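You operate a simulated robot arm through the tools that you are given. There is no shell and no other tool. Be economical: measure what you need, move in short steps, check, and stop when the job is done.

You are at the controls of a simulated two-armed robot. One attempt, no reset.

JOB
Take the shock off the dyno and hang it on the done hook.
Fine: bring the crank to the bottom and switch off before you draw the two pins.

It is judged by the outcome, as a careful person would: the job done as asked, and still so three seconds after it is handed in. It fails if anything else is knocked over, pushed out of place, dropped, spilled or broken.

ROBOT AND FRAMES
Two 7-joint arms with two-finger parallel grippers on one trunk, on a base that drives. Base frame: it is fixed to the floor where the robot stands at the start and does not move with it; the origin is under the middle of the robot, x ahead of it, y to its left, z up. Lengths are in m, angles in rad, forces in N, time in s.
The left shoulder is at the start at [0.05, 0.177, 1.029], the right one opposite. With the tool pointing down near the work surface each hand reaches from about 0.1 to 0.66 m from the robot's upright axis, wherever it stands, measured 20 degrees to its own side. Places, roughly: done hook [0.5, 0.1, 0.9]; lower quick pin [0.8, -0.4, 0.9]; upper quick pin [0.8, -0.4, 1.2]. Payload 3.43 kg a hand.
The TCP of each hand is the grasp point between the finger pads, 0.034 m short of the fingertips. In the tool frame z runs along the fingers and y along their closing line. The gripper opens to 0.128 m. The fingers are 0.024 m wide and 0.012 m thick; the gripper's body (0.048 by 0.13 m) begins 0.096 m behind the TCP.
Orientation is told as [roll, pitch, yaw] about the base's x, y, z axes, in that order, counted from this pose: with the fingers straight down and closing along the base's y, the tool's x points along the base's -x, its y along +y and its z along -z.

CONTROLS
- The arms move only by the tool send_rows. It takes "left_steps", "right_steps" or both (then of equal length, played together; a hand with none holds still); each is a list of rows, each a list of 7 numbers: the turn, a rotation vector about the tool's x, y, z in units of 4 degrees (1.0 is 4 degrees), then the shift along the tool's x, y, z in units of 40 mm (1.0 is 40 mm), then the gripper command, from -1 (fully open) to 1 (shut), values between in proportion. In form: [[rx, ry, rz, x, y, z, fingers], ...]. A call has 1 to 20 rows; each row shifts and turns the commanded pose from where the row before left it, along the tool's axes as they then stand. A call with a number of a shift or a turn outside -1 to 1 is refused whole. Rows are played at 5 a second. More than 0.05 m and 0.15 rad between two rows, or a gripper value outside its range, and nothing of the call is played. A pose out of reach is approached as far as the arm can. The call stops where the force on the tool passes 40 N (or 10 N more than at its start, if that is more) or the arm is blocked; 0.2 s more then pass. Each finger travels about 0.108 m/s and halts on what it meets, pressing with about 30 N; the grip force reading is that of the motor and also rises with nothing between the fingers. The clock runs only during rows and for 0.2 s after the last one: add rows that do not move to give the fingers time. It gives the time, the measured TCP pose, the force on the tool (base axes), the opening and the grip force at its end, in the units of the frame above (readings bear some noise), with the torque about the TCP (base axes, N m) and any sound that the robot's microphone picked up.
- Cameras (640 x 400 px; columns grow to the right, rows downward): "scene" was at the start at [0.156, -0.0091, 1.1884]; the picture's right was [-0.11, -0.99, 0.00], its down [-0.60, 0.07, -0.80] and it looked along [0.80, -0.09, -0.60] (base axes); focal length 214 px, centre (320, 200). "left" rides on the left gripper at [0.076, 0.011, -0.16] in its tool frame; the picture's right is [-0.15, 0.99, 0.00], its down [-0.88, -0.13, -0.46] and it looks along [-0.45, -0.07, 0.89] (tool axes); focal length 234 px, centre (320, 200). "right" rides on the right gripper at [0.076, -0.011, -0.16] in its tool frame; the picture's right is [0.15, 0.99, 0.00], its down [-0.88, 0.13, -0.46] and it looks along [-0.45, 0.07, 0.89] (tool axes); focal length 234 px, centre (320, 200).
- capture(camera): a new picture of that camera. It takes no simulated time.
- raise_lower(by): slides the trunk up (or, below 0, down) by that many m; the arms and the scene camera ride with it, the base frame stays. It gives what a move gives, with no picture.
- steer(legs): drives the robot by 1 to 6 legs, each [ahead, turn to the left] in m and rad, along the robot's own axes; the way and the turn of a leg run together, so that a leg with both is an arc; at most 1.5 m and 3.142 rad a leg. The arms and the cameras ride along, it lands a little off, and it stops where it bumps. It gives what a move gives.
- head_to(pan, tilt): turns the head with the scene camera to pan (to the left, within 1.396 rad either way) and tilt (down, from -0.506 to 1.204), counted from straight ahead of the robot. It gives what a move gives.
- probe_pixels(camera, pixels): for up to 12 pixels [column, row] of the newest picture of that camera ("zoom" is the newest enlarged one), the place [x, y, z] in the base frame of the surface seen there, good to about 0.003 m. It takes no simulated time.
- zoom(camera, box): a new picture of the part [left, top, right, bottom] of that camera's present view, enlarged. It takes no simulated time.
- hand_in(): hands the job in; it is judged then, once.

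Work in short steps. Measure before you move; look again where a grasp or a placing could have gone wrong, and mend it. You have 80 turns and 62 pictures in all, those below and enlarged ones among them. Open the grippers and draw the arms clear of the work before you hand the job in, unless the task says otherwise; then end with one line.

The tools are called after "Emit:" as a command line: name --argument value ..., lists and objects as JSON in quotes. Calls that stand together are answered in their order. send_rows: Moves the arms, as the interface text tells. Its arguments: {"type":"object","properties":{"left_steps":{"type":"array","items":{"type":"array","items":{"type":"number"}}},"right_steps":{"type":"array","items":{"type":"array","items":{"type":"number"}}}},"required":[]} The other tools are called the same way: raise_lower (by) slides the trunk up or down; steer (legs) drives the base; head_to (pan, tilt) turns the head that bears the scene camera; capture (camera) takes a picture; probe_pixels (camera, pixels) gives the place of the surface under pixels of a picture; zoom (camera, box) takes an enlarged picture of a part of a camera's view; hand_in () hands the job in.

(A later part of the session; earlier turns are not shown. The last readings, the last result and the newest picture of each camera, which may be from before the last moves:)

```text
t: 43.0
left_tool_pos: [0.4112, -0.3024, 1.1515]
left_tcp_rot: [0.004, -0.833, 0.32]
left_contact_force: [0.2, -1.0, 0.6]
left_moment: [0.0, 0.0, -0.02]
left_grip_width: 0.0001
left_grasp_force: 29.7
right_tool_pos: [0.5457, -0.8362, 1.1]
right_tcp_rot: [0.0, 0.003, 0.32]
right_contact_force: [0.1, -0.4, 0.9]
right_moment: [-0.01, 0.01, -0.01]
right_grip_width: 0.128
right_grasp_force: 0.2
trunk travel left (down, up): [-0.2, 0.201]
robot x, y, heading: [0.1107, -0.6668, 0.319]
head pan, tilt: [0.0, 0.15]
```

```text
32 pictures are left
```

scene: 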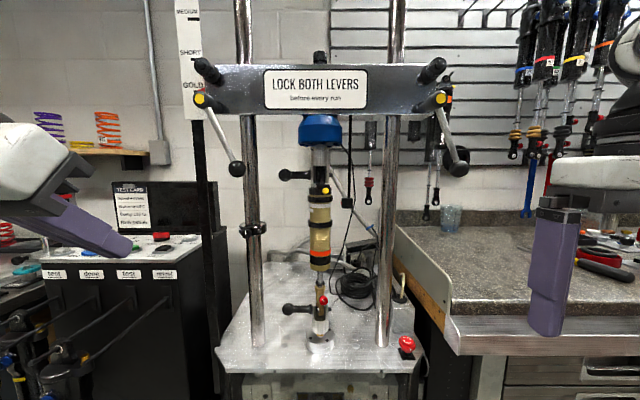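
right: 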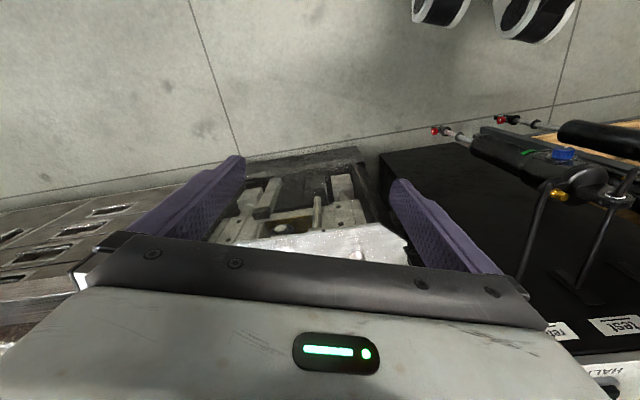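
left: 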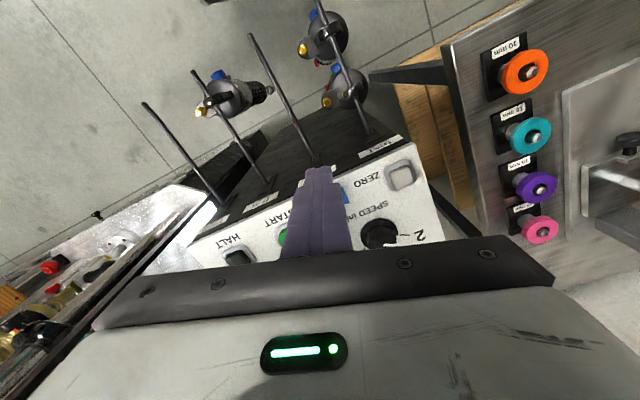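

Square view of the dyno; pins' handles at (293,175) and (290,308). I zoom on the upper and lower halves.

Emit:
zoom --camera "scene" --box '[260, 110, 380, 230]'

Emit:
probe_pixels --camera "zoom" --pixels '[[148, 217], [200, 217], [320, 210], [320, 260], [318, 300], [318, 350], [310, 240], [338, 265]]'

Emit:
zoom --camera "scene" --box '[260, 210, 380, 360]'

Emit:
probe_pixels --camera "zoom" --pixels '[[210, 263], [260, 265], [320, 270], [320, 310], [328, 238], [320, 225], [317, 190], [318, 140], [318, 105], [318, 60], [315, 340]]'

```text
3.33 times, centred on (320, 170) of scene
```

zoom: 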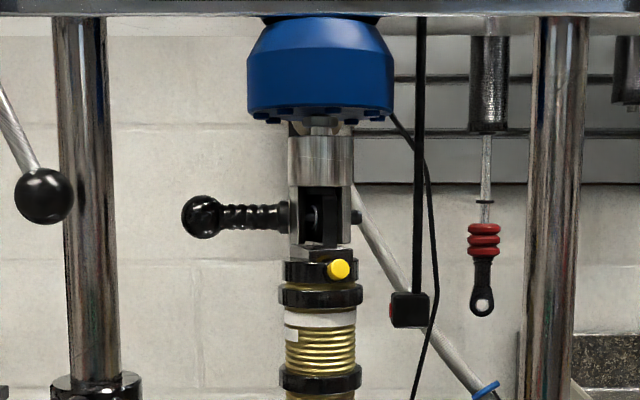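

```text
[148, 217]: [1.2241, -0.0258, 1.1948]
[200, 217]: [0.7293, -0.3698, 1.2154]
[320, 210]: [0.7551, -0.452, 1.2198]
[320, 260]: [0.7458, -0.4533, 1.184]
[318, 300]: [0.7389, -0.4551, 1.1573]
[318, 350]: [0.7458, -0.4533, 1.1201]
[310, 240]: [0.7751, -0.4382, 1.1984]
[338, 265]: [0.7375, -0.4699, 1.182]
```

```text
2.67 times, centred on (320, 285) of scene
```

zoom: 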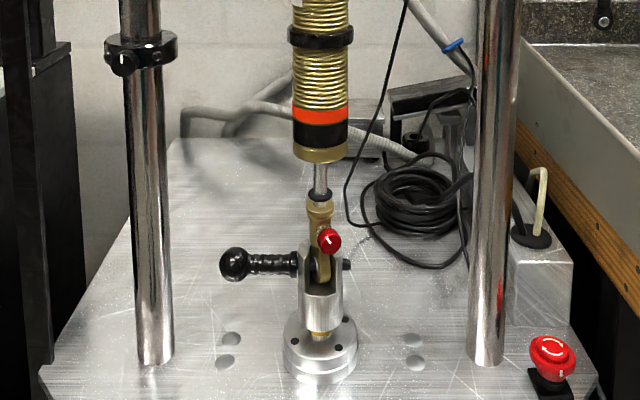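

```text
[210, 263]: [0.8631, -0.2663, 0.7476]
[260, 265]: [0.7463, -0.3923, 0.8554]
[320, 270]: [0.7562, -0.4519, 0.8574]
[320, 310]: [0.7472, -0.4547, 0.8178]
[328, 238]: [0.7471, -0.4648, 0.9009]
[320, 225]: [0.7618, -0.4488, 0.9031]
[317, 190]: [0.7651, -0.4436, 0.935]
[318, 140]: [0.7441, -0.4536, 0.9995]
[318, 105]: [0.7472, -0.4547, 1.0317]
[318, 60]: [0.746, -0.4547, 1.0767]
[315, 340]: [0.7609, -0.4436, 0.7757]
```

Everything measured: shock axis ≈(0.773,-0.446), body Ø0.06 from z 0.975–1.19; pins at z 0.856 and 1.2155, handle grips 25–75 mm left of the axis. I turn both hands forward-pointing at a distance: right closing sideways, left to close vertically.

Emit:
send_rows --left_steps '[[0, -1, 0, 0, 0, 0, 1], [0, -1, 0, 0, 0, 0, 1], [0, -1, 0, 0, 0, 0, 1], [0, -1, 0, 0, 0, 0, 1], [0, -1, 0, 0, 0, 0, 1], [0, -1, 0, 0, 0, 0, 1], [0, -1, 0, 0, 0, 0, 1], [0, -1, 0, 0, 0, 0, 1], [0, -1, 0, 0, 0, 0, 1], [0, -1, 0, 0, 0, 0, 1], [0, -0.57, 0, 0, 0, 0, 1], [0, 0, 1, 0, 0, 0, 0.2], [0, 0, 1, 0, 0, 0, 0.2], [0, 0, 1, 0, 0, 0, 0.2], [0, 0, 1, 0, 0, 0, 0.2], [0, 0, 1, 0, 0, 0, 0.2], [0, 0, 1, 0, 0, 0, 0.2], [0, 0, 1, 0, 0, 0, 0.2], [0, 0, 1, 0, 0, 0, 0.2], [0, 0, 1, 0, 0, 0, 0.2]]' --right_steps '[[0, -1, 0, -0.5, 0, 0, -1], [0, -1, 0, -0.5, 0, 0, -1], [0, -1, 0, -0.5, 0, 0, -1], [0, -1, 0, -0.5, 0, 0, -1], [0, -1, 0, -0.5, 0, 0, -1], [0, -1, 0, -0.5, 0, 0, -1], [0, -1, 0, -0.5, 0, 0, -1], [0, -1, 0, -0.5, 0, 0, -1], [0, -1, 0, 0, 0, 0, -1], [0, -1, 0, 0, 0, 0, -1], [0, -1, 0, 0, 0, 0, -1], [0, -1, 0, 0, 0, 0, -1], [0, -1, 0, 0, 0, 0, -1], [0, -1, 0, 0, 0, 0, -1], [0, -1, 0, 0, 0, 0, -1], [0, -1, 0, 0, 0, 0, -1], [0, -1, 0, 0, 0, 0, -1], [0, -1, 0, 0, 0, 0, -1], [0, -1, 0, 0, 0, 0, -1], [0, -1, 0, 0, 0, 0, -1]]'

```text
t: 47.2
left_tool_pos: [0.4451, -0.2881, 1.1994]
left_tcp_rot: [1.569, -0.938, -1.247]
left_contact_force: [-0.3, -0.4, -0.4]
left_moment: [-0.01, -0.02, -0.01]
left_grip_width: 0.0514
left_grasp_force: 0.1
left hand out of reach, approached as far as the arm can: row 7, 8, 9, 10, 11
right_tool_pos: [0.6922, -0.788, 1.1383]
right_tcp_rot: [0.017, -1.396, 0.303]
right_contact_force: [-0.3, -0.5, 0.9]
right_moment: [0.03, -0.01, -0.01]
right_grip_width: 0.1279
right_grasp_force: 0.0
trunk travel left (down, up): [-0.2, 0.201]
robot x, y, heading: [0.1111, -0.6651, 0.317]
head pan, tilt: [0.0, 0.15]
```

Left is too tucked for a forward pose; I continue its roll while moving forward; right finishes its pitch, lowers, and slides over in front of the shock.

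Emit:
send_rows --left_steps '[[0, 0, 1, 0, 0, 0.15, 0.2], [0, 0, 1, 0, 0, 0.15, 0.2], [0, 0, 1, 0, 0, 0.15, 0.2], [0, 0, 1, 0, 0, 0.15, 0.2], [0, 0, 1, 0, 0, 0.15, 0.2], [0, 0, 1, 0, 0, 0.15, 0.2], [0, 0, 1, 0, 0, 0.15, 0.2], [0, 0, 1, 0, 0, 0.15, 0.2], [0, 0, 1, 0, 0, 0.15, 0.2], [0, 0, 1, 0, 0, 0.15, 0.2], [0, 0, 1, 0, 0, 0.15, 0.2], [0, 0, 1, 0, 0, 0.15, 0.2], [0, 0, 1, 0, 0, 0.15, 0.2], [0, 0, 0.5, 0, 0, 0, 0.2]]' --right_steps '[[0, -1, 0, 0.73, 0, 0, -1], [0, -1, 0, 0.73, 0, 0, -1], [0, -0.5, 0, 0.73, 0, 0, -1], [0, 0, 0, 0, 0.94, 0.1, -1], [0, 0, 0, 0, 0.94, 0.1, -1], [0, 0, 0, 0, 0.94, 0.1, -1], [0, 0, 0, 0, 0.94, 0.1, -1], [0, 0, 0, 0, 0.94, 0.1, -1], [0, 0, 0, 0, 0.94, 0.1, -1], [0, 0, 0, 0, 0.94, 0.1, -1], [0, 0, 0, 0, 0.94, 0.1, -1], [0, 0, 0, 0, 0, 0, -1], [0, 0, 0, 0, 0, 0, -1], [0, 0, 0, 0, 0, 0, -1]]'

Emit:
capture --camera "scene"

```text
t: 50.2
left_tool_pos: [0.5236, -0.2656, 1.1952]
left_tcp_rot: [1.576, -0.001, -1.248]
left_contact_force: [-0.7, -0.1, 0.3]
left_moment: [-0.02, 0.02, 0.05]
left_grip_width: 0.0513
left_grasp_force: 0.0
left hand out of reach, approached as far as the arm can: row 13, 14
right_tool_pos: [0.6497, -0.5951, 1.0652]
right_tcp_rot: [0.544, -1.566, -0.222]
right_contact_force: [0.3, -0.5, 0.2]
right_moment: [0.03, -0.01, -0.02]
right_grip_width: 0.128
right_grasp_force: 0.0
right hand out of reach, approached as far as the arm can: row 4, 9, 10, 11
trunk travel left (down, up): [-0.2, 0.201]
robot x, y, heading: [0.108, -0.6631, 0.316]
head pan, tilt: [0.0, 0.15]
```

```text
29 pictures are left
```

scene: 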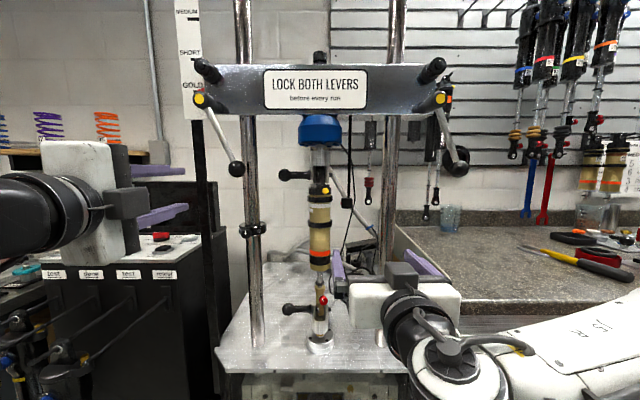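

Left is in its vertical-closing forward pose. Right arm is limited; I yaw it 30° leftward (natural for that arm) and see where it settles.

Emit:
send_rows --right_steps '[[-1, 0, 0, 0, 0, 0, -1], [-1, 0, 0, 0, 0, 0, -1], [-1, 0, 0, 0, 0, 0, -1], [-1, 0, 0, 0, 0, 0, -1], [-1, 0, 0, 0, 0, 0, -1], [-1, 0, 0, 0, 0, 0, -1], [-1, 0, 0, 0, 0, 0, -1], [-0.5, 0, 0, 0, 0, 0, -1], [0, 0, 0, 0, 0, 0, -1]]'

```text
t: 52.2
left_tool_pos: [0.5239, -0.2669, 1.1957]
left_tcp_rot: [1.577, 0.001, -1.245]
left_contact_force: [-0.3, 0.4, 0.1]
left_moment: [-0.02, -0.06, 0.01]
left_grip_width: 0.0512
left_grasp_force: 0.1
right_tool_pos: [0.6501, -0.5949, 1.0646]
right_tcp_rot: [1.1, -1.568, -0.255]
right_contact_force: [-0.2, 0.5, 0.5]
right_moment: [0.0, 0.02, -0.01]
right_grip_width: 0.1282
right_grasp_force: 0.1
trunk travel left (down, up): [-0.2, 0.201]
robot x, y, heading: [0.1118, -0.665, 0.315]
head pan, tilt: [0.0, 0.15]
```

Yaw now ≈0.845. I move to the pre-grasp 0.1 m short of the shock axis and look.

Emit:
send_rows --right_steps '[[0, 0, 0, 0.1, 0.07, 0.78, -1], [0, 0, 0, 0.1, 0.07, 0.78, -1], [0, 0, 0, 0.1, 0.06, 0.78, -1], [0, 0, 0, 0, 0, 0, -1]]'

Emit:
zoom --camera "scene" --box '[230, 130, 470, 330]'

```text
t: 53.2
left_tool_pos: [0.5245, -0.2667, 1.1952]
left_tcp_rot: [1.575, 0.0, -1.246]
left_contact_force: [0.2, 0.2, -0.4]
left_moment: [-0.03, -0.04, -0.05]
left_grip_width: 0.051
left_grasp_force: 0.1
right_tool_pos: [0.7064, -0.5205, 1.0529]
right_tcp_rot: [1.216, -1.568, -0.372]
right_contact_force: [0.0, -0.8, -0.1]
right_moment: [0.02, 0.0, 0.01]
right_grip_width: 0.128
right_grasp_force: 0.2
trunk travel left (down, up): [-0.2, 0.201]
robot x, y, heading: [0.1111, -0.6669, 0.317]
head pan, tilt: [0.0, 0.15]
```

```text
2.00 times, centred on (350, 230) of scene
```

zoom: 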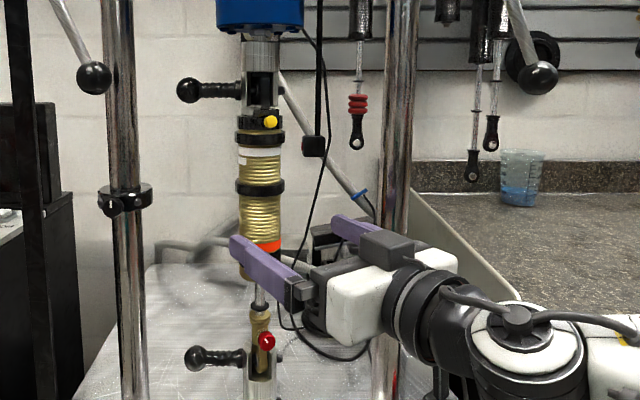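

Fingers straddle the shock at z≈1.05. I advance 0.1 m and close.

Emit:
send_rows --right_steps '[[0, 0, 0, 0, 0, 0.84, -1], [0, 0, 0, 0, 0, 0.84, -1], [0, 0, 0, 0, 0, 0.84, -1], [0, 0, 0, 0, 0, 0, -1]]'

Emit:
zoom --camera "scene" --box '[230, 130, 470, 330]'

```text
t: 54.2
left_tool_pos: [0.5234, -0.2665, 1.1947]
left_tcp_rot: [1.576, -0.001, -1.244]
left_contact_force: [-0.9, -0.1, -0.4]
left_moment: [-0.01, 0.0, 0.0]
left_grip_width: 0.0513
left_grasp_force: 0.0
right_tool_pos: [0.7604, -0.4904, 1.0629]
right_tcp_rot: [1.038, -1.569, -0.194]
right_contact_force: [0.3, -0.6, -0.5]
right_moment: [0.01, 0.0, -0.01]
right_grip_width: 0.1278
right_grasp_force: 0.0
right hand out of reach, approached as far as the arm can: row 2, 3
trunk travel left (down, up): [-0.2, 0.201]
robot x, y, heading: [0.1109, -0.6679, 0.313]
head pan, tilt: [0.0, 0.15]
```

```text
2.00 times, centred on (350, 230) of scene
```

zoom: 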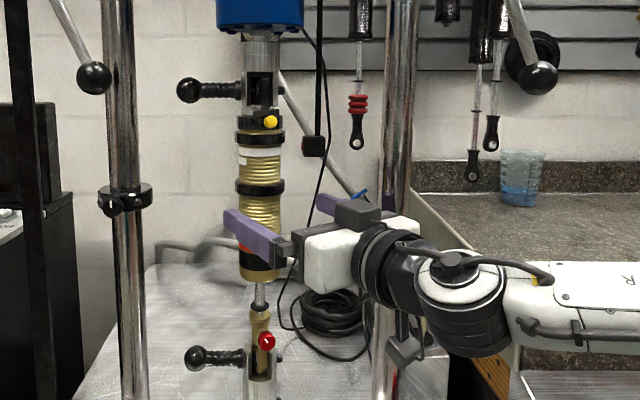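

The arm is short of reach. I back the hand out, drive the base 8 cm ahead, and approach again.

Emit:
send_rows --right_steps '[[0, 0, 0, 0, 0, -0.84, -1], [0, 0, 0, 0, 0, -0.84, -1], [0, 0, 0, 0, 0, -0.84, -1], [0, 0, 0, 0, 0, -0.84, -1]]' --left_steps '[[0, 0, 0, 0, -0.8, -0.5, 0.2], [0, 0, 0, 0, -0.8, -0.5, 0.2], [0, 0, 0, 0, -0.8, 0, 0.2], [0, 0, 0, 0, -0.8, 0, 0.2]]'

Emit:
steer --legs '[[0.08, 0]]'

```text
t: 55.2
left_tool_pos: [0.5092, -0.2703, 1.0987]
left_tcp_rot: [1.57, 0.003, -1.249]
left_contact_force: [0.0, 0.3, 0.8]
left_moment: [0.0, 0.01, 0.02]
left_grip_width: 0.0514
left_grasp_force: 0.0
left hand out of reach, approached as far as the arm can: row 2, 3, 4
right_tool_pos: [0.6706, -0.5908, 1.064]
right_tcp_rot: [1.216, -1.567, -0.37]
right_contact_force: [-0.2, 0.2, -1.0]
right_moment: [-0.06, 0.03, -0.03]
right_grip_width: 0.1278
right_grasp_force: 0.0
trunk travel left (down, up): [-0.2, 0.201]
robot x, y, heading: [0.1109, -0.6656, 0.318]
head pan, tilt: [0.0, 0.15]
```

```text
t: 56.2
left_tool_pos: [0.5868, -0.2423, 1.0982]
left_tcp_rot: [1.57, 0.0, -1.248]
left_contact_force: [-0.6, -0.3, -0.1]
left_moment: [-0.06, 0.0, 0.03]
left_grip_width: 0.0509
left_grasp_force: 0.0
right_tool_pos: [0.7458, -0.5628, 1.0636]
right_tcp_rot: [0.178, -1.567, 0.67]
right_contact_force: [0.5, 15.4, -0.3]
right_moment: [-0.02, 0.06, 0.95]
right_grip_width: 0.1223
right_grasp_force: 0.1
trunk travel left (down, up): [-0.2, 0.201]
robot x, y, heading: [0.1894, -0.6371, 0.319]
head pan, tilt: [0.0, 0.15]
```

The right fingertip touched the right column (15 N). I shift the hand 58 mm left to the pre-grasp line.

Emit:
send_rows --right_steps '[[0, 0, 0, 0.1, 0.5, -0.3, -1], [0, 0, 0, 0.1, 0.5, 0.2, -1], [0, 0, 0, 0.1, 0.45, 0.1, -1], [0, 0, 0, 0, 0, 0, -1]]'

```text
t: 57.2
left_tool_pos: [0.5857, -0.2445, 1.0991]
left_tcp_rot: [1.571, 0.001, -1.248]
left_contact_force: [-0.3, -0.5, -1.2]
left_moment: [0.03, -0.01, -0.01]
left_grip_width: 0.0511
left_grasp_force: 0.0
right_tool_pos: [0.7015, -0.5256, 1.0517]
right_tcp_rot: [0.836, -1.566, 0.012]
right_contact_force: [-0.4, -0.7, -0.1]
right_moment: [0.03, 0.0, 0.0]
right_grip_width: 0.1282
right_grasp_force: 0.1
trunk travel left (down, up): [-0.2, 0.201]
robot x, y, heading: [0.1851, -0.6405, 0.317]
head pan, tilt: [0.0, 0.15]
```

On line again (shock 0.107 ahead, centred). Advance.

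Emit:
send_rows --right_steps '[[0, 0, 0, 0, 0, 0.88, -1], [0, 0, 0, 0, 0, 0.88, -1], [0, 0, 0, 0, 0, 0.85, -1], [0, 0, 0, 0, 0, 0, -1]]'

Emit:
zoom --camera "scene" --box '[220, 110, 460, 350]'

```text
t: 58.2
left_tool_pos: [0.5853, -0.244, 1.0992]
left_tcp_rot: [1.572, 0.003, -1.248]
left_contact_force: [0.0, 0.2, -0.1]
left_moment: [0.03, -0.06, 0.01]
left_grip_width: 0.0514
left_grasp_force: 0.0
right_tool_pos: [0.7706, -0.4543, 1.0532]
right_tcp_rot: [0.467, -1.567, 0.383]
right_contact_force: [-0.3, 0.0, -0.3]
right_moment: [-0.03, -0.01, -0.02]
right_grip_width: 0.1278
right_grasp_force: 0.0
right hand out of reach, approached as far as the arm can: row 3
trunk travel left (down, up): [-0.2, 0.201]
robot x, y, heading: [0.1858, -0.6404, 0.317]
head pan, tilt: [0.0, 0.15]
```

```text
1.67 times, centred on (340, 230) of scene
```

zoom: 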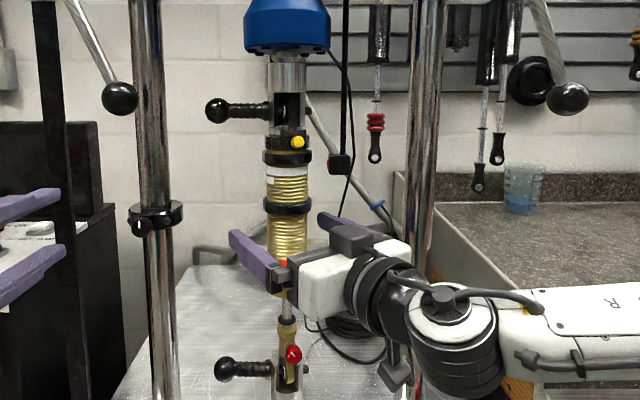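

Shock lies within 9 mm of the TCP between the fingers. Close the right gripper.

Emit:
send_rows --right_steps '[[0, 0, 0, 0, 0, 0, 1], [0, 0, 0, 0, 0, 0, 1], [0, 0, 0, 0, 0, 0, 1], [0, 0, 0, 0, 0, 0, 1], [0, 0, 0, 0, 0, 0, 1]]'

```text
t: 59.4
left_tool_pos: [0.5847, -0.2436, 1.0992]
left_tcp_rot: [1.572, 0.001, -1.247]
left_contact_force: [0.3, 0.0, 0.5]
left_moment: [-0.02, -0.03, 0.03]
left_grip_width: 0.0514
left_grasp_force: 0.0
right_tool_pos: [0.7679, -0.453, 1.0529]
right_tcp_rot: [0.049, -1.566, 0.807]
right_contact_force: [-10.1, 8.5, 0.3]
right_moment: [0.54, -0.21, 0.09]
right_grip_width: 0.0537
right_grasp_force: 29.6
trunk travel left (down, up): [-0.2, 0.201]
robot x, y, heading: [0.1855, -0.6377, 0.318]
head pan, tilt: [0.0, 0.15]
```

Gripped (0.054 m). I ease the 13 N side load and bring the left hand down to 0.12 m short of the lower pin's handle.

Emit:
send_rows --left_steps '[[0, 0, 0, 0, -0.8, 0, 0.1], [0, 0, 0, 0, -0.8, 0, 0.1], [0, 0, 0, -0.8, -0.75, 0, 0.1], [0, 0, 0, -0.8, -0.75, 0, 0.1], [0, 0, 0, -0.8, -0.75, 0, 0.1], [0, 0, 0, -0.8, -0.75, 0, 0.1], [0, 0, 0, -0.8, -0.75, 0, 0.1], [0, 0, 0, -0.8, -0.75, 0, 0.1], [0, 0, 0, 0, 0, 0, 0.1]]' --right_steps '[[0, 0, 0, 0, 0.08, 0, 1], [0, 0, 0, 0, 0, 0, 1], [0, 0, 0, 0, 0, 0, 1], [0, 0, 0, 0, 0, 0, 1], [0, 0, 0, 0, 0, 0, 1], [0, 0, 0, 0, 0, 0, 1], [0, 0, 0, 0, 0, 0, 1], [0, 0, 0, 0, 0, 0, 1], [0, 0, 0, 0, 0, 0, 1]]'

Emit:
head_to --pan 0.0 --tilt 0.4

Emit:
capture --camera "scene"

```text
t: 61.4
left_tool_pos: [0.6473, -0.4191, 0.9402]
left_tcp_rot: [1.569, 0.0, -1.248]
left_contact_force: [-0.1, 0.7, 0.5]
left_moment: [0.0, 0.0, -0.02]
left_grip_width: 0.0575
left_grasp_force: 0.1
left hand out of reach, approached as far as the arm can: row 1, 2, 3, 4
right_tool_pos: [0.7684, -0.4517, 1.0532]
right_tcp_rot: [0.108, -1.565, 0.743]
right_contact_force: [-0.2, 18.3, 0.3]
right_moment: [0.16, -0.12, 0.07]
right_grip_width: 0.0536
right_grasp_force: 30.3
trunk travel left (down, up): [-0.2, 0.201]
robot x, y, heading: [0.1845, -0.6356, 0.32]
head pan, tilt: [0.0, 0.15]
```

```text
t: 62.2
left_tool_pos: [0.6481, -0.4182, 0.9408]
left_tcp_rot: [1.568, 0.001, -1.249]
left_contact_force: [0.4, 0.9, 0.2]
left_moment: [-0.02, 0.01, -0.03]
left_grip_width: 0.0574
left_grasp_force: 0.0
right_tool_pos: [0.7679, -0.4516, 1.053]
right_tcp_rot: [0.09, -1.566, 0.759]
right_contact_force: [-0.6, 17.7, 0.1]
right_moment: [0.03, 0.03, 0.08]
right_grip_width: 0.054
right_grasp_force: 30.0
trunk travel left (down, up): [-0.2, 0.201]
robot x, y, heading: [0.1861, -0.6392, 0.312]
head pan, tilt: [0.0, 0.4]
```

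```text
25 pictures are left
```

scene: 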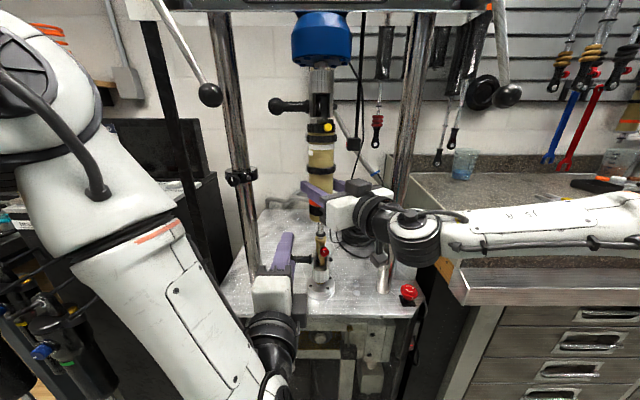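

Left hand is in front of the lower pin but high (z 0.94). Lower 85 mm, and ease the right hand a bit toward +y.

Emit:
send_rows --left_steps '[[0, 0, 0, -0.06, -0.7, -0.08, 0.1], [0, 0, 0, -0.06, -0.7, -0.08, 0.1], [0, 0, 0, 0, -0.71, -0.08, 0.1], [0, 0, 0, 0, 0, 0, 0.1]]' --right_steps '[[0, 0, 0, 0, 0.07, 0.08, 1], [0, 0, 0, 0, 0, 0, 1], [0, 0, 0, 0, 0, 0, 1], [0, 0, 0, 0, 0, 0, 1]]'

Emit:
zoom --camera "scene" --box '[220, 180, 400, 340]'

Emit:
probe_pixels --camera "zoom" --pixels '[[260, 195], [275, 195], [220, 195], [240, 160], [240, 225]]'

```text
t: 63.2
left_tool_pos: [0.6377, -0.4278, 0.8554]
left_tcp_rot: [1.57, 0.0, -1.248]
left_contact_force: [-0.7, 0.4, 0.9]
left_moment: [0.01, 0.01, -0.02]
left_grip_width: 0.0574
left_grasp_force: 0.2
right_tool_pos: [0.7687, -0.451, 1.0519]
right_tcp_rot: [0.075, -1.565, 0.774]
right_contact_force: [0.2, 17.2, 0.2]
right_moment: [-0.03, 0.05, 0.07]
right_grip_width: 0.054
right_grasp_force: 30.0
right hand out of reach, approached as far as the arm can: row 1
trunk travel left (down, up): [-0.2, 0.201]
robot x, y, heading: [0.1854, -0.6359, 0.321]
head pan, tilt: [0.0, 0.4]
```

```text
2.50 times, centred on (310, 260) of scene
```

zoom: 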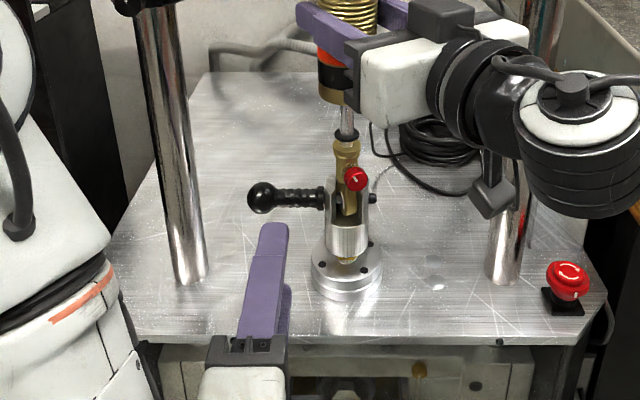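

```text
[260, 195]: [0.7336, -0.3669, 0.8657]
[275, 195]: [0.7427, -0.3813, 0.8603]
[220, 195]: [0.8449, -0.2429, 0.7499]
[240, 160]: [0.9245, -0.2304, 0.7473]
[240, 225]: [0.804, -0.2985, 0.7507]
```

Aligned with the handle's grip at zoom (290,198). Advance 0.12 m and close.

Emit:
send_rows --left_steps '[[0, 0, 0, 0, 0, 0.765, 0.1], [0, 0, 0, 0, 0, 0.765, 0.1], [0, 0, 0, 0, 0, 0.765, 0.1], [0, 0, 0, 0, 0, 0.765, 0.1], [0, 0, 0, 0, 0, 0, 0.1], [0, 0, 0, 0, 0, 0, 1], [0, 0, 0, 0, 0, 0, 1], [0, 0, 0, 0, 0, 0, 1]]'

Emit:
zoom --camera "scene" --box '[220, 180, 400, 340]'

```text
t: 64.7
left_tool_pos: [0.7558, -0.405, 0.8513]
left_tcp_rot: [1.531, 0.011, -1.245]
left_contact_force: [7.9, 1.6, -8.7]
left_moment: [0.07, -0.16, -0.08]
left_grip_width: 0.0209
left_grasp_force: 30.0
left hand out of reach, approached as far as the arm can: row 3, 4
right_tool_pos: [0.7679, -0.4517, 1.0529]
right_tcp_rot: [0.196, -1.568, 0.659]
right_contact_force: [4.4, 6.8, -0.1]
right_moment: [0.6, -0.6, -0.01]
right_grip_width: 0.0541
right_grasp_force: 29.9
trunk travel left (down, up): [-0.2, 0.201]
robot x, y, heading: [0.1874, -0.6386, 0.318]
head pan, tilt: [0.0, 0.4]
stopped in row 7 (left hand): the force on the tool passed its limit at 46 N (the readings are from after the stop); the commanded pose is now the measured one
```

```text
2.50 times, centred on (310, 260) of scene
```

zoom: 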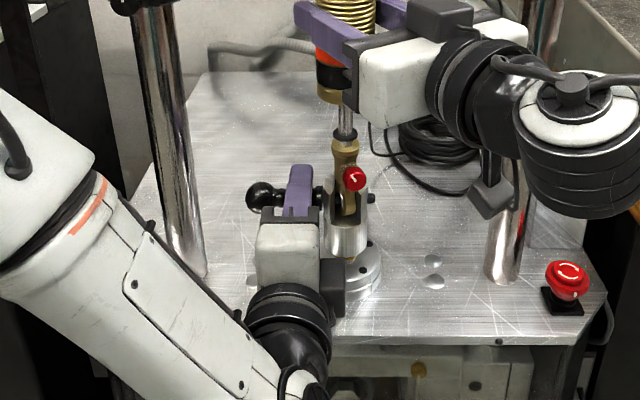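

Handle is gripped (0.021 m). I pull it left along the pin axis in small steps.

Emit:
send_rows --left_steps '[[0, 0, 0, 0.2, 0, 0, 1], [0, 0, 0, 0.2, 0, 0, 1], [0, 0, 0, 0.2, 0, 0, 1], [0, 0, 0, 0.2, 0, 0, 1], [0, 0, 0, 0, 0, 0, 1]]'

Emit:
zoom --camera "scene" --box '[250, 190, 370, 270]'

```text
t: 65.3
left_tool_pos: [0.7514, -0.3941, 0.853]
left_tcp_rot: [1.517, 0.014, -1.234]
left_contact_force: [11.0, 4.5, -9.3]
left_moment: [0.05, -0.13, -0.76]
left_grip_width: 0.0209
left_grasp_force: 45.5
left hand out of reach, approached as far as the arm can: row 2
right_tool_pos: [0.7686, -0.4512, 1.0534]
right_tcp_rot: [0.171, -1.567, 0.686]
right_contact_force: [5.0, 4.3, 0.4]
right_moment: [0.24, -0.16, -0.01]
right_grip_width: 0.0542
right_grasp_force: 30.1
trunk travel left (down, up): [-0.2, 0.201]
robot x, y, heading: [0.1867, -0.6387, 0.318]
head pan, tilt: [0.0, 0.4]
stopped in row 2 (left hand): the force on the tool passed its limit at 45 N (the readings are from after the stop); the commanded pose is now the measured one
```

```text
5.00 times, centred on (310, 230) of scene
```

zoom: 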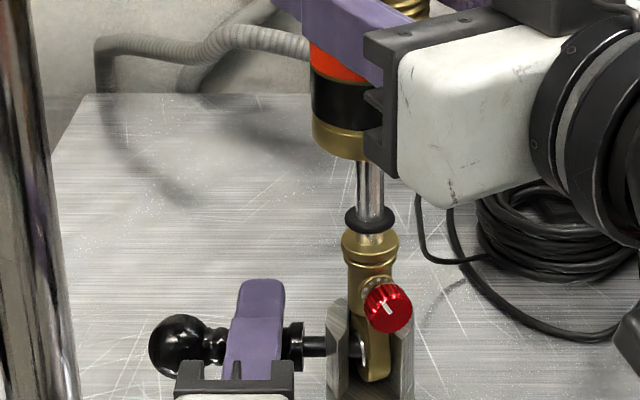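

The pin has slid ~13 mm out (shank visible at zoom (315,345)). Continue pulling, with small relief down.

Emit:
send_rows --left_steps '[[0, 0, 0, 0.12, -0.05, 0, 1], [0, 0, 0, 0.12, 0, 0, 1], [0, 0, 0, 0.12, 0, 0, 1], [0, 0, 0, 0.12, 0, 0, 1], [0, 0, 0, 0.12, 0, 0, 1], [0, 0, 0, 0.12, 0, 0, 1], [0, 0, 0, 0, 0, 0, 1]]'

```text
t: 66.0
left_tool_pos: [0.7489, -0.3885, 0.8526]
left_tcp_rot: [1.51, 0.015, -1.226]
left_contact_force: [13.3, 5.3, -8.3]
left_moment: [0.1, -0.2, -0.77]
left_grip_width: 0.0209
left_grasp_force: 45.0
left hand out of reach, approached as far as the arm can: row 2, 3
right_tool_pos: [0.7673, -0.4506, 1.0532]
right_tcp_rot: [0.092, -1.566, 0.763]
right_contact_force: [6.4, 5.3, -0.9]
right_moment: [0.11, 0.05, 0.0]
right_grip_width: 0.0542
right_grasp_force: 30.0
trunk travel left (down, up): [-0.2, 0.201]
robot x, y, heading: [0.1894, -0.637, 0.316]
head pan, tilt: [0.0, 0.4]
stopped in row 3 (left hand): the force on the tool passed its limit at 43 N (the readings are from after the stop); the commanded pose is now the measured one
```

Progress but the arm's wrist limit skews it. I pull on in smaller steps, with slight forward and yaw correction.

Emit:
send_rows --left_steps '[[0, -0.3, 0, 0.05, 0, 0.05, 1], [0, 0, 0, 0.08, 0, 0.03, 1], [0, 0, 0, 0.08, 0, 0.02, 1], [0, 0, 0, 0.08, 0, 0, 1], [0, 0, 0, 0.08, 0, 0, 1], [0, 0, 0, 0.08, 0, 0, 1], [0, 0, 0, 0.08, 0, 0, 1], [0, 0, 0, 0.08, 0, 0, 1], [0, 0, 0, 0.08, 0, 0, 1], [0, 0, 0, 0.08, 0, 0, 1]]'

Emit:
zoom --camera "scene" --box '[250, 190, 370, 270]'

```text
t: 66.8
left_tool_pos: [0.7484, -0.3889, 0.8521]
left_tcp_rot: [1.487, 0.019, -1.241]
left_contact_force: [13.7, 5.6, -10.1]
left_moment: [0.06, -0.21, -0.84]
left_grip_width: 0.0213
left_grasp_force: 45.7
left hand out of reach, approached as far as the arm can: row 1, 3
right_tool_pos: [0.7674, -0.4521, 1.0526]
right_tcp_rot: [-0.001, -1.569, 0.859]
right_contact_force: [5.8, 5.6, -0.5]
right_moment: [0.16, -0.08, 0.01]
right_grip_width: 0.0539
right_grasp_force: 30.5
trunk travel left (down, up): [-0.2, 0.201]
robot x, y, heading: [0.1865, -0.6421, 0.319]
head pan, tilt: [0.0, 0.4]
stopped in row 3 (left hand): the force on the tool passed its limit at 41 N (the readings are from after the stop); the commanded pose is now the measured one
```

```text
5.00 times, centred on (310, 230) of scene
```

zoom: 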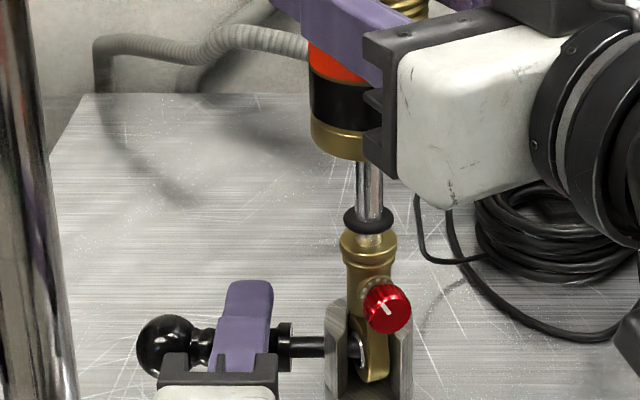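

The arm tends to tilt the hand downward, so I rotate about the pin's own axis (32° down) to free the wrist while holding.

Emit:
send_rows --left_steps '[[0.7, 0, 0, 0, 0, 0, 0.3], [0.7, 0, 0, 0, 0, 0, 0.3], [0.7, 0, 0, 0, 0, 0, 0.3], [0.8, 0, 0, 0, 0, 0, 0.3], [0.8, 0, 0, 0, 0, 0, 0.3], [0.8, 0, 0, 0, 0, 0, 0.3], [0.8, 0, 0, 0, 0, 0, 0.3], [0.8, 0, 0, 0, 0, 0, 0.3], [0.8, 0, 0, 0, 0, 0, 0.3], [0.8, 0, 0, 0, 0, 0, 0.3]]'

```text
t: 69.0
left_tool_pos: [0.7499, -0.3903, 0.8539]
left_tcp_rot: [0.954, 0.015, -1.242]
left_contact_force: [-0.4, -0.3, -0.5]
left_moment: [-0.01, 0.0, 0.03]
left_grip_width: 0.0445
left_grasp_force: 0.0
right_tool_pos: [0.7678, -0.4516, 1.0531]
right_tcp_rot: [-0.129, -1.567, 0.987]
right_contact_force: [19.2, 10.1, -1.3]
right_moment: [-0.04, 0.29, -0.06]
right_grip_width: 0.0539
right_grasp_force: 30.1
trunk travel left (down, up): [-0.2, 0.201]
robot x, y, heading: [0.1907, -0.6403, 0.314]
head pan, tilt: [0.0, 0.4]
```

Now the pose is reachable with no load. Re-grip the handle centred and pull; relieve the right hand slightly too.

Emit:
send_rows --left_steps '[[0, 0, 0, 0.15, 0.11, 0.05, 0.3], [0, 0, 0, 0, 0, 0, 1], [0, 0, 0, 0, 0, 0, 1], [0, 0, 0, 0, 0, 0, 1], [0, 0, 0, 0.15, 0, 0, 1], [0, 0, 0, 0.15, 0, 0, 1], [0, 0, 0, 0.15, 0, 0, 1], [0, 0, 0, 0.15, 0, 0, 1], [0, 0, 0, 0, 0, 0, 1]]' --right_steps '[[0, 0, 0, 0, 0, 0.06, 1], [0, 0, 0, 0, 0, 0, 1], [0, 0, 0, 0, 0, 0, 1], [0, 0, 0, 0, 0, 0, 1], [0, 0, 0, 0, 0, 0, 1], [0, 0, 0, 0, 0, 0, 1], [0, 0, 0, 0, 0, 0, 1], [0, 0, 0, 0, 0, 0, 1], [0, 0, 0, 0, 0, 0, 1]]'

```text
t: 71.0
left_tool_pos: [0.7416, -0.3598, 0.8532]
left_tcp_rot: [0.948, 0.016, -1.244]
left_contact_force: [-4.3, 0.5, -24.0]
left_moment: [-0.2, 0.02, -0.84]
left_grip_width: 0.0205
left_grasp_force: 44.6
right_tool_pos: [0.7683, -0.4535, 1.053]
right_tcp_rot: [-0.198, -1.567, 1.055]
right_contact_force: [-2.3, -8.8, -5.7]
right_moment: [0.48, -0.27, -0.1]
right_grip_width: 0.0539
right_grasp_force: 30.1
trunk travel left (down, up): [-0.2, 0.201]
robot x, y, heading: [0.1861, -0.6406, 0.316]
head pan, tilt: [0.0, 0.4]
```

Pin out about 42 mm. Lower 3 mm to relieve and pull another 14 mm.

Emit:
send_rows --left_steps '[[0, 0, 0, 0, -0.06, 0.04, 1], [0, 0, 0, 0.12, 0, 0, 1], [0, 0, 0, 0.12, 0, 0, 1], [0, 0, 0, 0.1, 0, 0, 1], [0, 0, 0, 0, 0, 0, 1]]'

Emit:
zoom --camera "scene" --box '[240, 180, 360, 270]'

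```text
t: 72.2
left_tool_pos: [0.7396, -0.3561, 0.8544]
left_tcp_rot: [0.95, 0.01, -1.258]
left_contact_force: [12.3, -32.9, -16.8]
left_moment: [0.33, 0.1, 0.23]
left_grip_width: 0.0205
left_grasp_force: 44.7
right_tool_pos: [0.7674, -0.4538, 1.0537]
right_tcp_rot: [-0.071, -1.567, 0.936]
right_contact_force: [-0.7, 4.4, -5.1]
right_moment: [-0.79, -0.02, 0.01]
right_grip_width: 0.0539
right_grasp_force: 29.5
trunk travel left (down, up): [-0.2, 0.201]
robot x, y, heading: [0.1872, -0.6412, 0.315]
head pan, tilt: [0.0, 0.4]
```

```text
4.44 times, centred on (300, 225) of scene
```

zoom: 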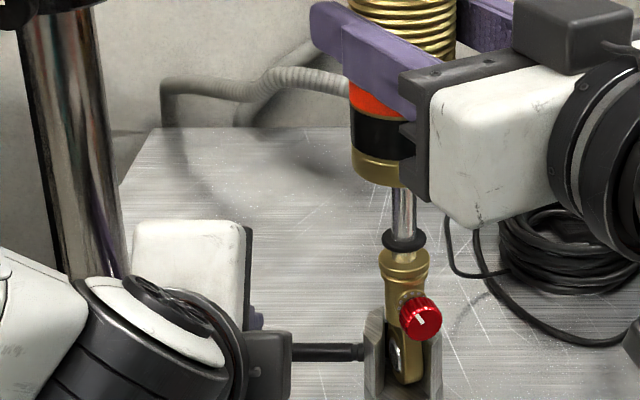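

The eye hole looks empty (zoom 395,355) and the pin tip is at the clevis face; the ball likely touches the column. I swing the ball end toward the robot while pulling slightly.

Emit:
send_rows --left_steps '[[0, 0.55, -0.38, 0, -0.05, -0.07, 1], [0, 0.55, -0.38, 0.03, -0.05, -0.07, 1], [0, 0.55, -0.38, 0.06, -0.05, -0.07, 1], [0, 0, 0, 0.06, -0.06, -0.08, 1], [0, 0, 0, 0, 0, 0, 1]]'

Emit:
zoom --camera "scene" --box '[240, 180, 360, 270]'

```text
t: 73.1
left_tool_pos: [0.7298, -0.3495, 0.8569]
left_tcp_rot: [0.967, 0.017, -1.115]
left_contact_force: [18.2, 2.9, -12.7]
left_moment: [0.77, 0.24, -1.29]
left_grip_width: 0.0209
left_grasp_force: 44.8
right_tool_pos: [0.7677, -0.4537, 1.0543]
right_tcp_rot: [0.179, -1.564, 0.683]
right_contact_force: [-0.4, -1.3, -0.8]
right_moment: [0.33, 0.03, 0.01]
right_grip_width: 0.0538
right_grasp_force: 29.8
trunk travel left (down, up): [-0.2, 0.201]
robot x, y, heading: [0.1888, -0.6375, 0.314]
head pan, tilt: [0.0, 0.4]
stopped in row 4 (left hand): the force on the tool passed its limit at 55 N (the readings are from after the stop); the commanded pose is now the measured one
```

```text
4.44 times, centred on (300, 225) of scene
```

zoom: 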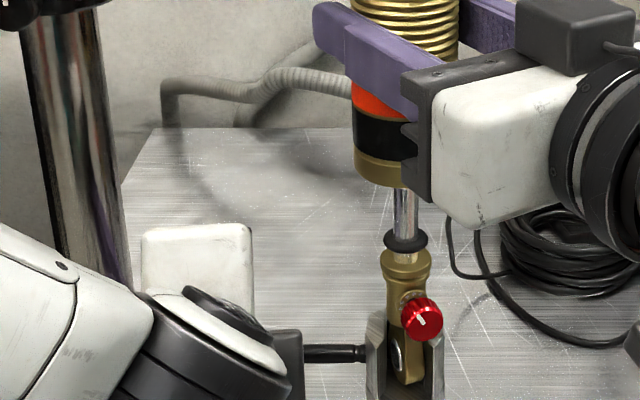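

The tip still seems to be just in the hole; ball has swung free. Pull along the tilted pin axis.

Emit:
send_rows --left_steps '[[0, 0, 0, 0.12, 0, 0.02, 1], [0, 0, 0, 0.12, 0, 0, 1], [0, 0, 0, 0.12, 0, 0, 1], [0, 0, 0, 0.12, 0, 0, 1], [0, 0, 0, 0, 0, 0, 1]]'

Emit:
zoom --camera "scene" --box '[220, 180, 360, 285]'

```text
t: 73.7
left_tool_pos: [0.7306, -0.3498, 0.8584]
left_tcp_rot: [0.968, 0.013, -1.135]
left_contact_force: [16.5, 3.0, -11.7]
left_moment: [0.67, 0.22, -1.42]
left_grip_width: 0.0208
left_grasp_force: 45.5
right_tool_pos: [0.7671, -0.4526, 1.0538]
right_tcp_rot: [0.024, -1.566, 0.839]
right_contact_force: [1.3, 0.1, 0.3]
right_moment: [0.2, 0.33, -0.03]
right_grip_width: 0.054
right_grasp_force: 29.8
trunk travel left (down, up): [-0.2, 0.201]
robot x, y, heading: [0.191, -0.6374, 0.311]
head pan, tilt: [0.0, 0.4]
stopped in row 2 (left hand): the force on the tool passed its limit at 45 N (the readings are from after the stop); the commanded pose is now the measured one
```

```text
3.81 times, centred on (290, 232) of scene
```

zoom: 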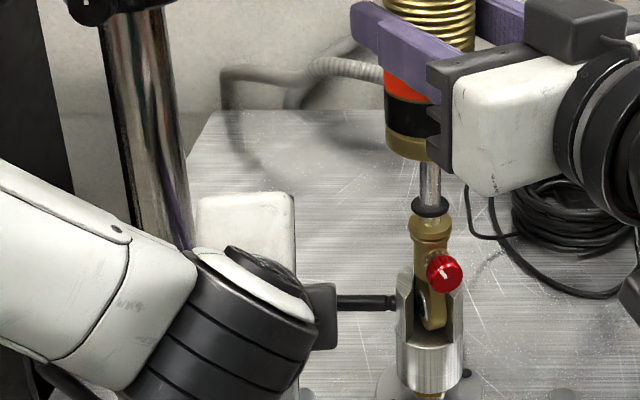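

Something still restrains the ball end. I look with the left wrist camera.

Emit:
capture --camera "left"

```text
17 pictures are left
```

left: 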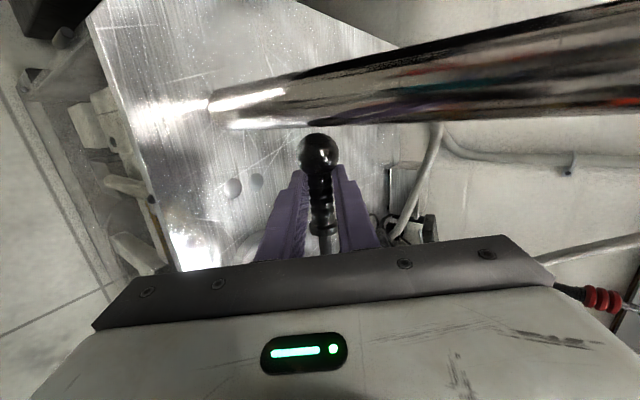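

The ball still clears the column (rows 132 vs 127); the restraint is the tilted tip binding in the hole. I untilt to align with the hole, following the measured force and torque, then pull straight slowly.

Emit:
send_rows --left_steps '[[0, -0.31, 0.42, 0, 0.01, 0.075, 1], [0, -0.31, 0.42, 0, 0.01, 0.075, 1], [0, -0.31, 0.42, 0, 0.01, 0.075, 1], [0, 0, 0, 0.07, 0, 0, 1], [0, 0, 0, 0.07, 0, 0, 1], [0, 0, 0, 0.07, 0, 0, 1], [0, 0, 0, 0.07, 0, 0, 1], [0, 0, 0, 0, 0, 0, 1]]'

Emit:
capture --camera "left"

```text
t: 75.2
left_tool_pos: [0.7326, -0.3482, 0.8564]
left_tcp_rot: [0.963, 0.033, -1.252]
left_contact_force: [-2.4, -3.8, 2.3]
left_moment: [-0.24, -0.04, 0.31]
left_grip_width: 0.0199
left_grasp_force: 44.5
right_tool_pos: [0.7654, -0.4554, 1.054]
right_tcp_rot: [-0.345, -1.564, 1.21]
right_contact_force: [-0.3, -4.2, -0.5]
right_moment: [0.61, -0.11, -0.01]
right_grip_width: 0.054
right_grasp_force: 30.2
trunk travel left (down, up): [-0.2, 0.201]
robot x, y, heading: [0.1868, -0.6372, 0.316]
head pan, tilt: [0.0, 0.4]
stopped in row 7 (left hand): the force on the tool passed its limit at 41 N (the readings are from after the stop); the commanded pose is now the measured one
```

```text
16 pictures are left
```

left: 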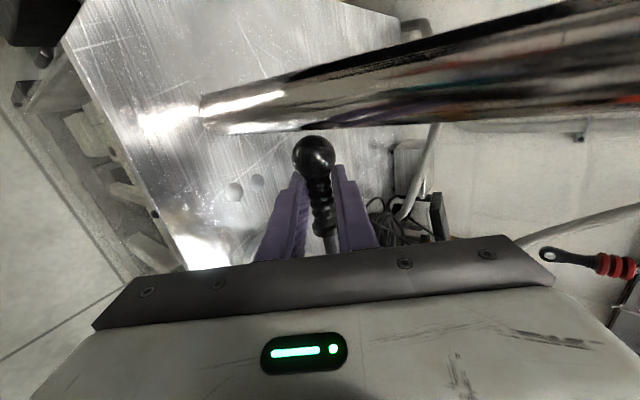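

Residual force is small now. I move the hand back 12 mm to test if the tip is free, and look.

Emit:
send_rows --left_steps '[[0, 0, 0, 0, -0.06, -0.08, 1], [0, 0, 0, 0, -0.06, -0.08, 1], [0, 0, 0, 0, -0.06, -0.08, 1], [0, 0, 0, 0, 0, 0, 1]]'

Emit:
zoom --camera "scene" --box '[240, 190, 360, 270]'

```text
t: 75.8
left_tool_pos: [0.732, -0.3471, 0.8573]
left_tcp_rot: [0.97, 0.031, -1.252]
left_contact_force: [12.7, 0.4, -7.6]
left_moment: [-0.1, 0.02, 0.36]
left_grip_width: 0.0199
left_grasp_force: 45.6
right_tool_pos: [0.7661, -0.4537, 1.0544]
right_tcp_rot: [-0.583, -1.565, 1.443]
right_contact_force: [2.0, 0.3, 0.3]
right_moment: [-0.12, 0.33, 0.02]
right_grip_width: 0.0538
right_grasp_force: 30.0
trunk travel left (down, up): [-0.2, 0.201]
robot x, y, heading: [0.1859, -0.6398, 0.312]
head pan, tilt: [0.0, 0.4]
stopped in row 2 (left hand): the force on the tool passed its limit at 46 N (the readings are from after the stop); the commanded pose is now the measured one
```

```text
5.00 times, centred on (300, 230) of scene
```

zoom: 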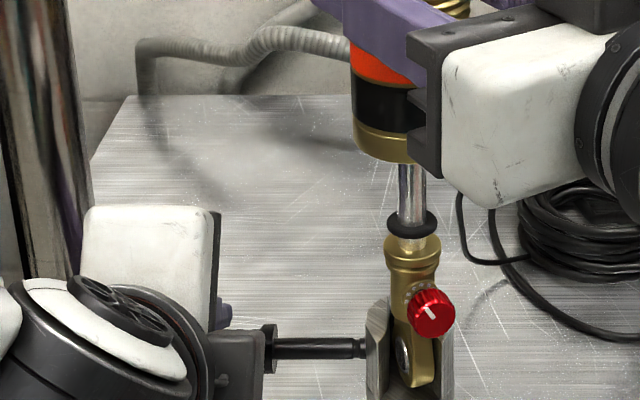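

The pin is drawn 47 mm, eye hole empty, and it now stops firmly (its end stop in the near cheek). I release it, back off, and raise the left hand in front of the upper pin.

Emit:
send_rows --left_steps '[[0, 0, 0, 0, 0, 0, 0.1], [0, 0, 0, 0, 0, 0, 0.1], [0, 0, 0, 0, 0, 0, 0.1], [0, 0, 0, 0, 0, -0.9, 0.1], [0, 0, 0, 0, 0, -0.9, 0.1], [0, 0, 0, 0, 0, -0.9, 0.1], [-1, 0, 0, 0, 0.67, -0.44, 0.1], [-1, 0, 0, 0, 0.7, -0.39, 0.1], [-1, 0, 0, 0, 0.725, -0.34, 0.1], [-1, 0, 0, 0, 0.75, -0.29, 0.1], [-1, 0, 0, 0, 0.765, -0.23, 0.1], [-1, 0, 0, 0, 0.78, -0.18, 0.1], [-1, 0, 0, 0, 0.79, -0.125, 0.1], [-1, 0, 0, 0, 0.8, -0.07, 0.1], [-0.75, 0, 0, 0, 0.8, -0.01, 0.1], [0, 0, 0, 0, 0, 0, 0.1]]'

Emit:
head_to --pan 0.0 --tilt 0.25

Emit:
capture --camera "scene"

```text
t: 79.2
left_tool_pos: [0.6571, -0.3841, 1.209]
left_tcp_rot: [1.581, 0.034, -1.249]
left_contact_force: [0.1, -0.6, 0.0]
left_moment: [0.01, 0.02, -0.01]
left_grip_width: 0.0575
left_grasp_force: 0.0
right_tool_pos: [0.7658, -0.455, 1.054]
right_tcp_rot: [-0.718, -1.566, 1.585]
right_contact_force: [2.4, -3.9, -3.3]
right_moment: [0.61, 0.56, -0.01]
right_grip_width: 0.0539
right_grasp_force: 30.3
trunk travel left (down, up): [-0.2, 0.201]
robot x, y, heading: [0.1891, -0.6415, 0.309]
head pan, tilt: [0.0, 0.4]
```

```text
t: 79.9
left_tool_pos: [0.6559, -0.3835, 1.208]
left_tcp_rot: [1.581, 0.034, -1.249]
left_contact_force: [0.0, 0.2, -0.4]
left_moment: [0.03, 0.0, -0.03]
left_grip_width: 0.0575
left_grasp_force: 0.1
right_tool_pos: [0.7655, -0.4533, 1.0541]
right_tcp_rot: [-0.739, -1.568, 1.606]
right_contact_force: [2.9, -3.1, -2.5]
right_moment: [0.51, 0.57, -0.05]
right_grip_width: 0.0539
right_grasp_force: 29.6
trunk travel left (down, up): [-0.2, 0.201]
robot x, y, heading: [0.1866, -0.6457, 0.313]
head pan, tilt: [0.0, 0.25]
```

```text
14 pictures are left
```

scene: 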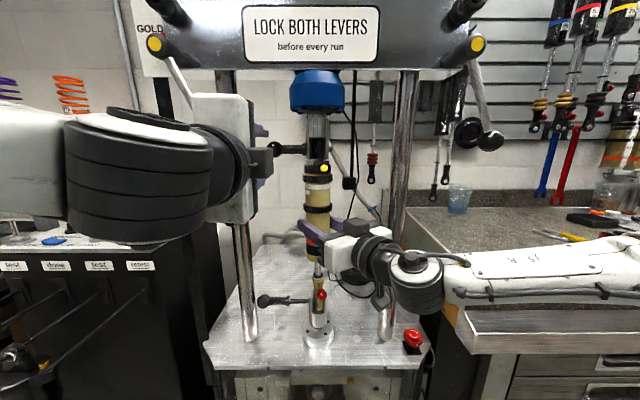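

Lower pin stays drawn (263,300). Now shift right 35 mm, advance 92 mm onto the upper handle and close.

Emit:
send_rows --left_steps '[[0, 0, 0, -0.45, 0.09, 0, 0.1], [0, 0, 0, -0.44, 0.08, 0, 0.1], [0, 0, 0, 0, 0, 0.76, 0.1], [0, 0, 0, 0, 0, 0.76, 0.1], [0, 0, 0, 0, 0, 0.76, 0.1], [0, 0, 0, 0, 0, 0, 0.1], [0, 0, 0, 0, 0, 0, 0.5], [0, 0, 0, 0, 0, 0, 1], [0, 0, 0, 0, 0, 0, 1]]'

Emit:
zoom --camera "scene" --box '[220, 90, 360, 210]'

```text
t: 81.9
left_tool_pos: [0.7553, -0.39, 1.2149]
left_tcp_rot: [1.582, 0.032, -1.25]
left_contact_force: [6.9, 1.8, 7.9]
left_moment: [-0.42, -0.15, -0.35]
left_grip_width: 0.0199
left_grasp_force: 45.4
right_tool_pos: [0.7656, -0.4542, 1.0541]
right_tcp_rot: [-0.738, -1.566, 1.606]
right_contact_force: [1.9, -3.9, -3.3]
right_moment: [0.36, 0.56, -0.02]
right_grip_width: 0.0536
right_grasp_force: 29.9
trunk travel left (down, up): [-0.2, 0.201]
robot x, y, heading: [0.1868, -0.6377, 0.306]
head pan, tilt: [0.0, 0.25]
```

```text
3.33 times, centred on (290, 150) of scene
```

zoom: 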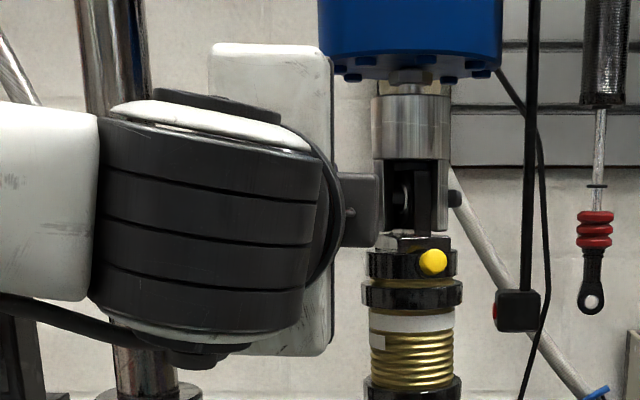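

Upper handle gripped (0.020 m), low load. Pull left gently.

Emit:
send_rows --left_steps '[[0, 0, 0, 0.15, 0, 0, 1], [0, 0, 0, 0.15, 0, 0, 1], [0, 0, 0, 0.15, 0, 0, 1], [0, 0, 0, 0.15, 0, 0, 1], [0, 0, 0, 0.15, 0, 0, 1], [0, 0, 0, 0, 0, 0, 1]]'

```text
t: 83.3
left_tool_pos: [0.7467, -0.3605, 1.2156]
left_tcp_rot: [1.581, 0.031, -1.249]
left_contact_force: [14.9, 3.0, 13.3]
left_moment: [-0.73, -0.18, -0.85]
left_grip_width: 0.0198
left_grasp_force: 45.1
right_tool_pos: [0.7665, -0.454, 1.0544]
right_tcp_rot: [-0.798, -1.565, 1.664]
right_contact_force: [-2.2, -4.1, -3.8]
right_moment: [0.44, 0.4, -0.04]
right_grip_width: 0.054
right_grasp_force: 30.2
trunk travel left (down, up): [-0.2, 0.201]
robot x, y, heading: [0.1896, -0.6412, 0.308]
head pan, tilt: [0.0, 0.25]
```

30 mm out. Continue another 18 mm with small relief forward and up.

Emit:
send_rows --left_steps '[[0, 0, 0, 0.05, 0.05, 0.05, 1], [0, 0, 0, 0.12, 0, 0, 1], [0, 0, 0, 0.12, 0, 0, 1], [0, 0, 0, 0.12, 0, 0, 1], [0, 0, 0, 0.06, 0, 0, 1], [0, 0, 0, 0, 0, 0, 1]]'

Emit:
zoom --camera "scene" --box '[240, 110, 360, 200]'

```text
t: 84.7
left_tool_pos: [0.7411, -0.3453, 1.2161]
left_tcp_rot: [1.578, 0.035, -1.256]
left_contact_force: [-8.6, -12.8, -8.0]
left_moment: [-0.77, -0.16, 0.56]
left_grip_width: 0.0199
left_grasp_force: 45.1
right_tool_pos: [0.7651, -0.4556, 1.0551]
right_tcp_rot: [-0.813, -1.566, 1.681]
right_contact_force: [4.5, 0.9, -2.2]
right_moment: [-0.14, 0.88, -0.06]
right_grip_width: 0.0537
right_grasp_force: 29.9
trunk travel left (down, up): [-0.2, 0.201]
robot x, y, heading: [0.1877, -0.6423, 0.313]
head pan, tilt: [0.0, 0.25]
```

```text
4.44 times, centred on (300, 155) of scene
```

zoom: 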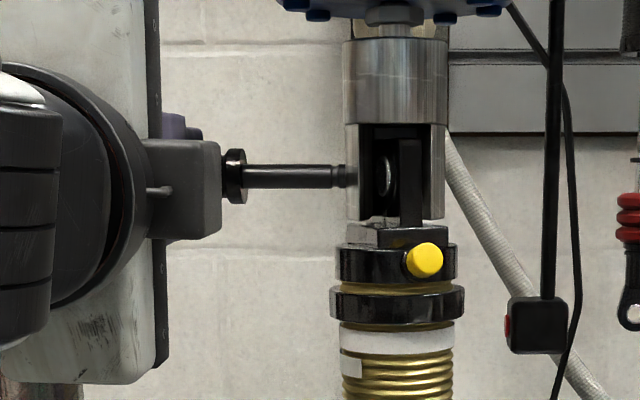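

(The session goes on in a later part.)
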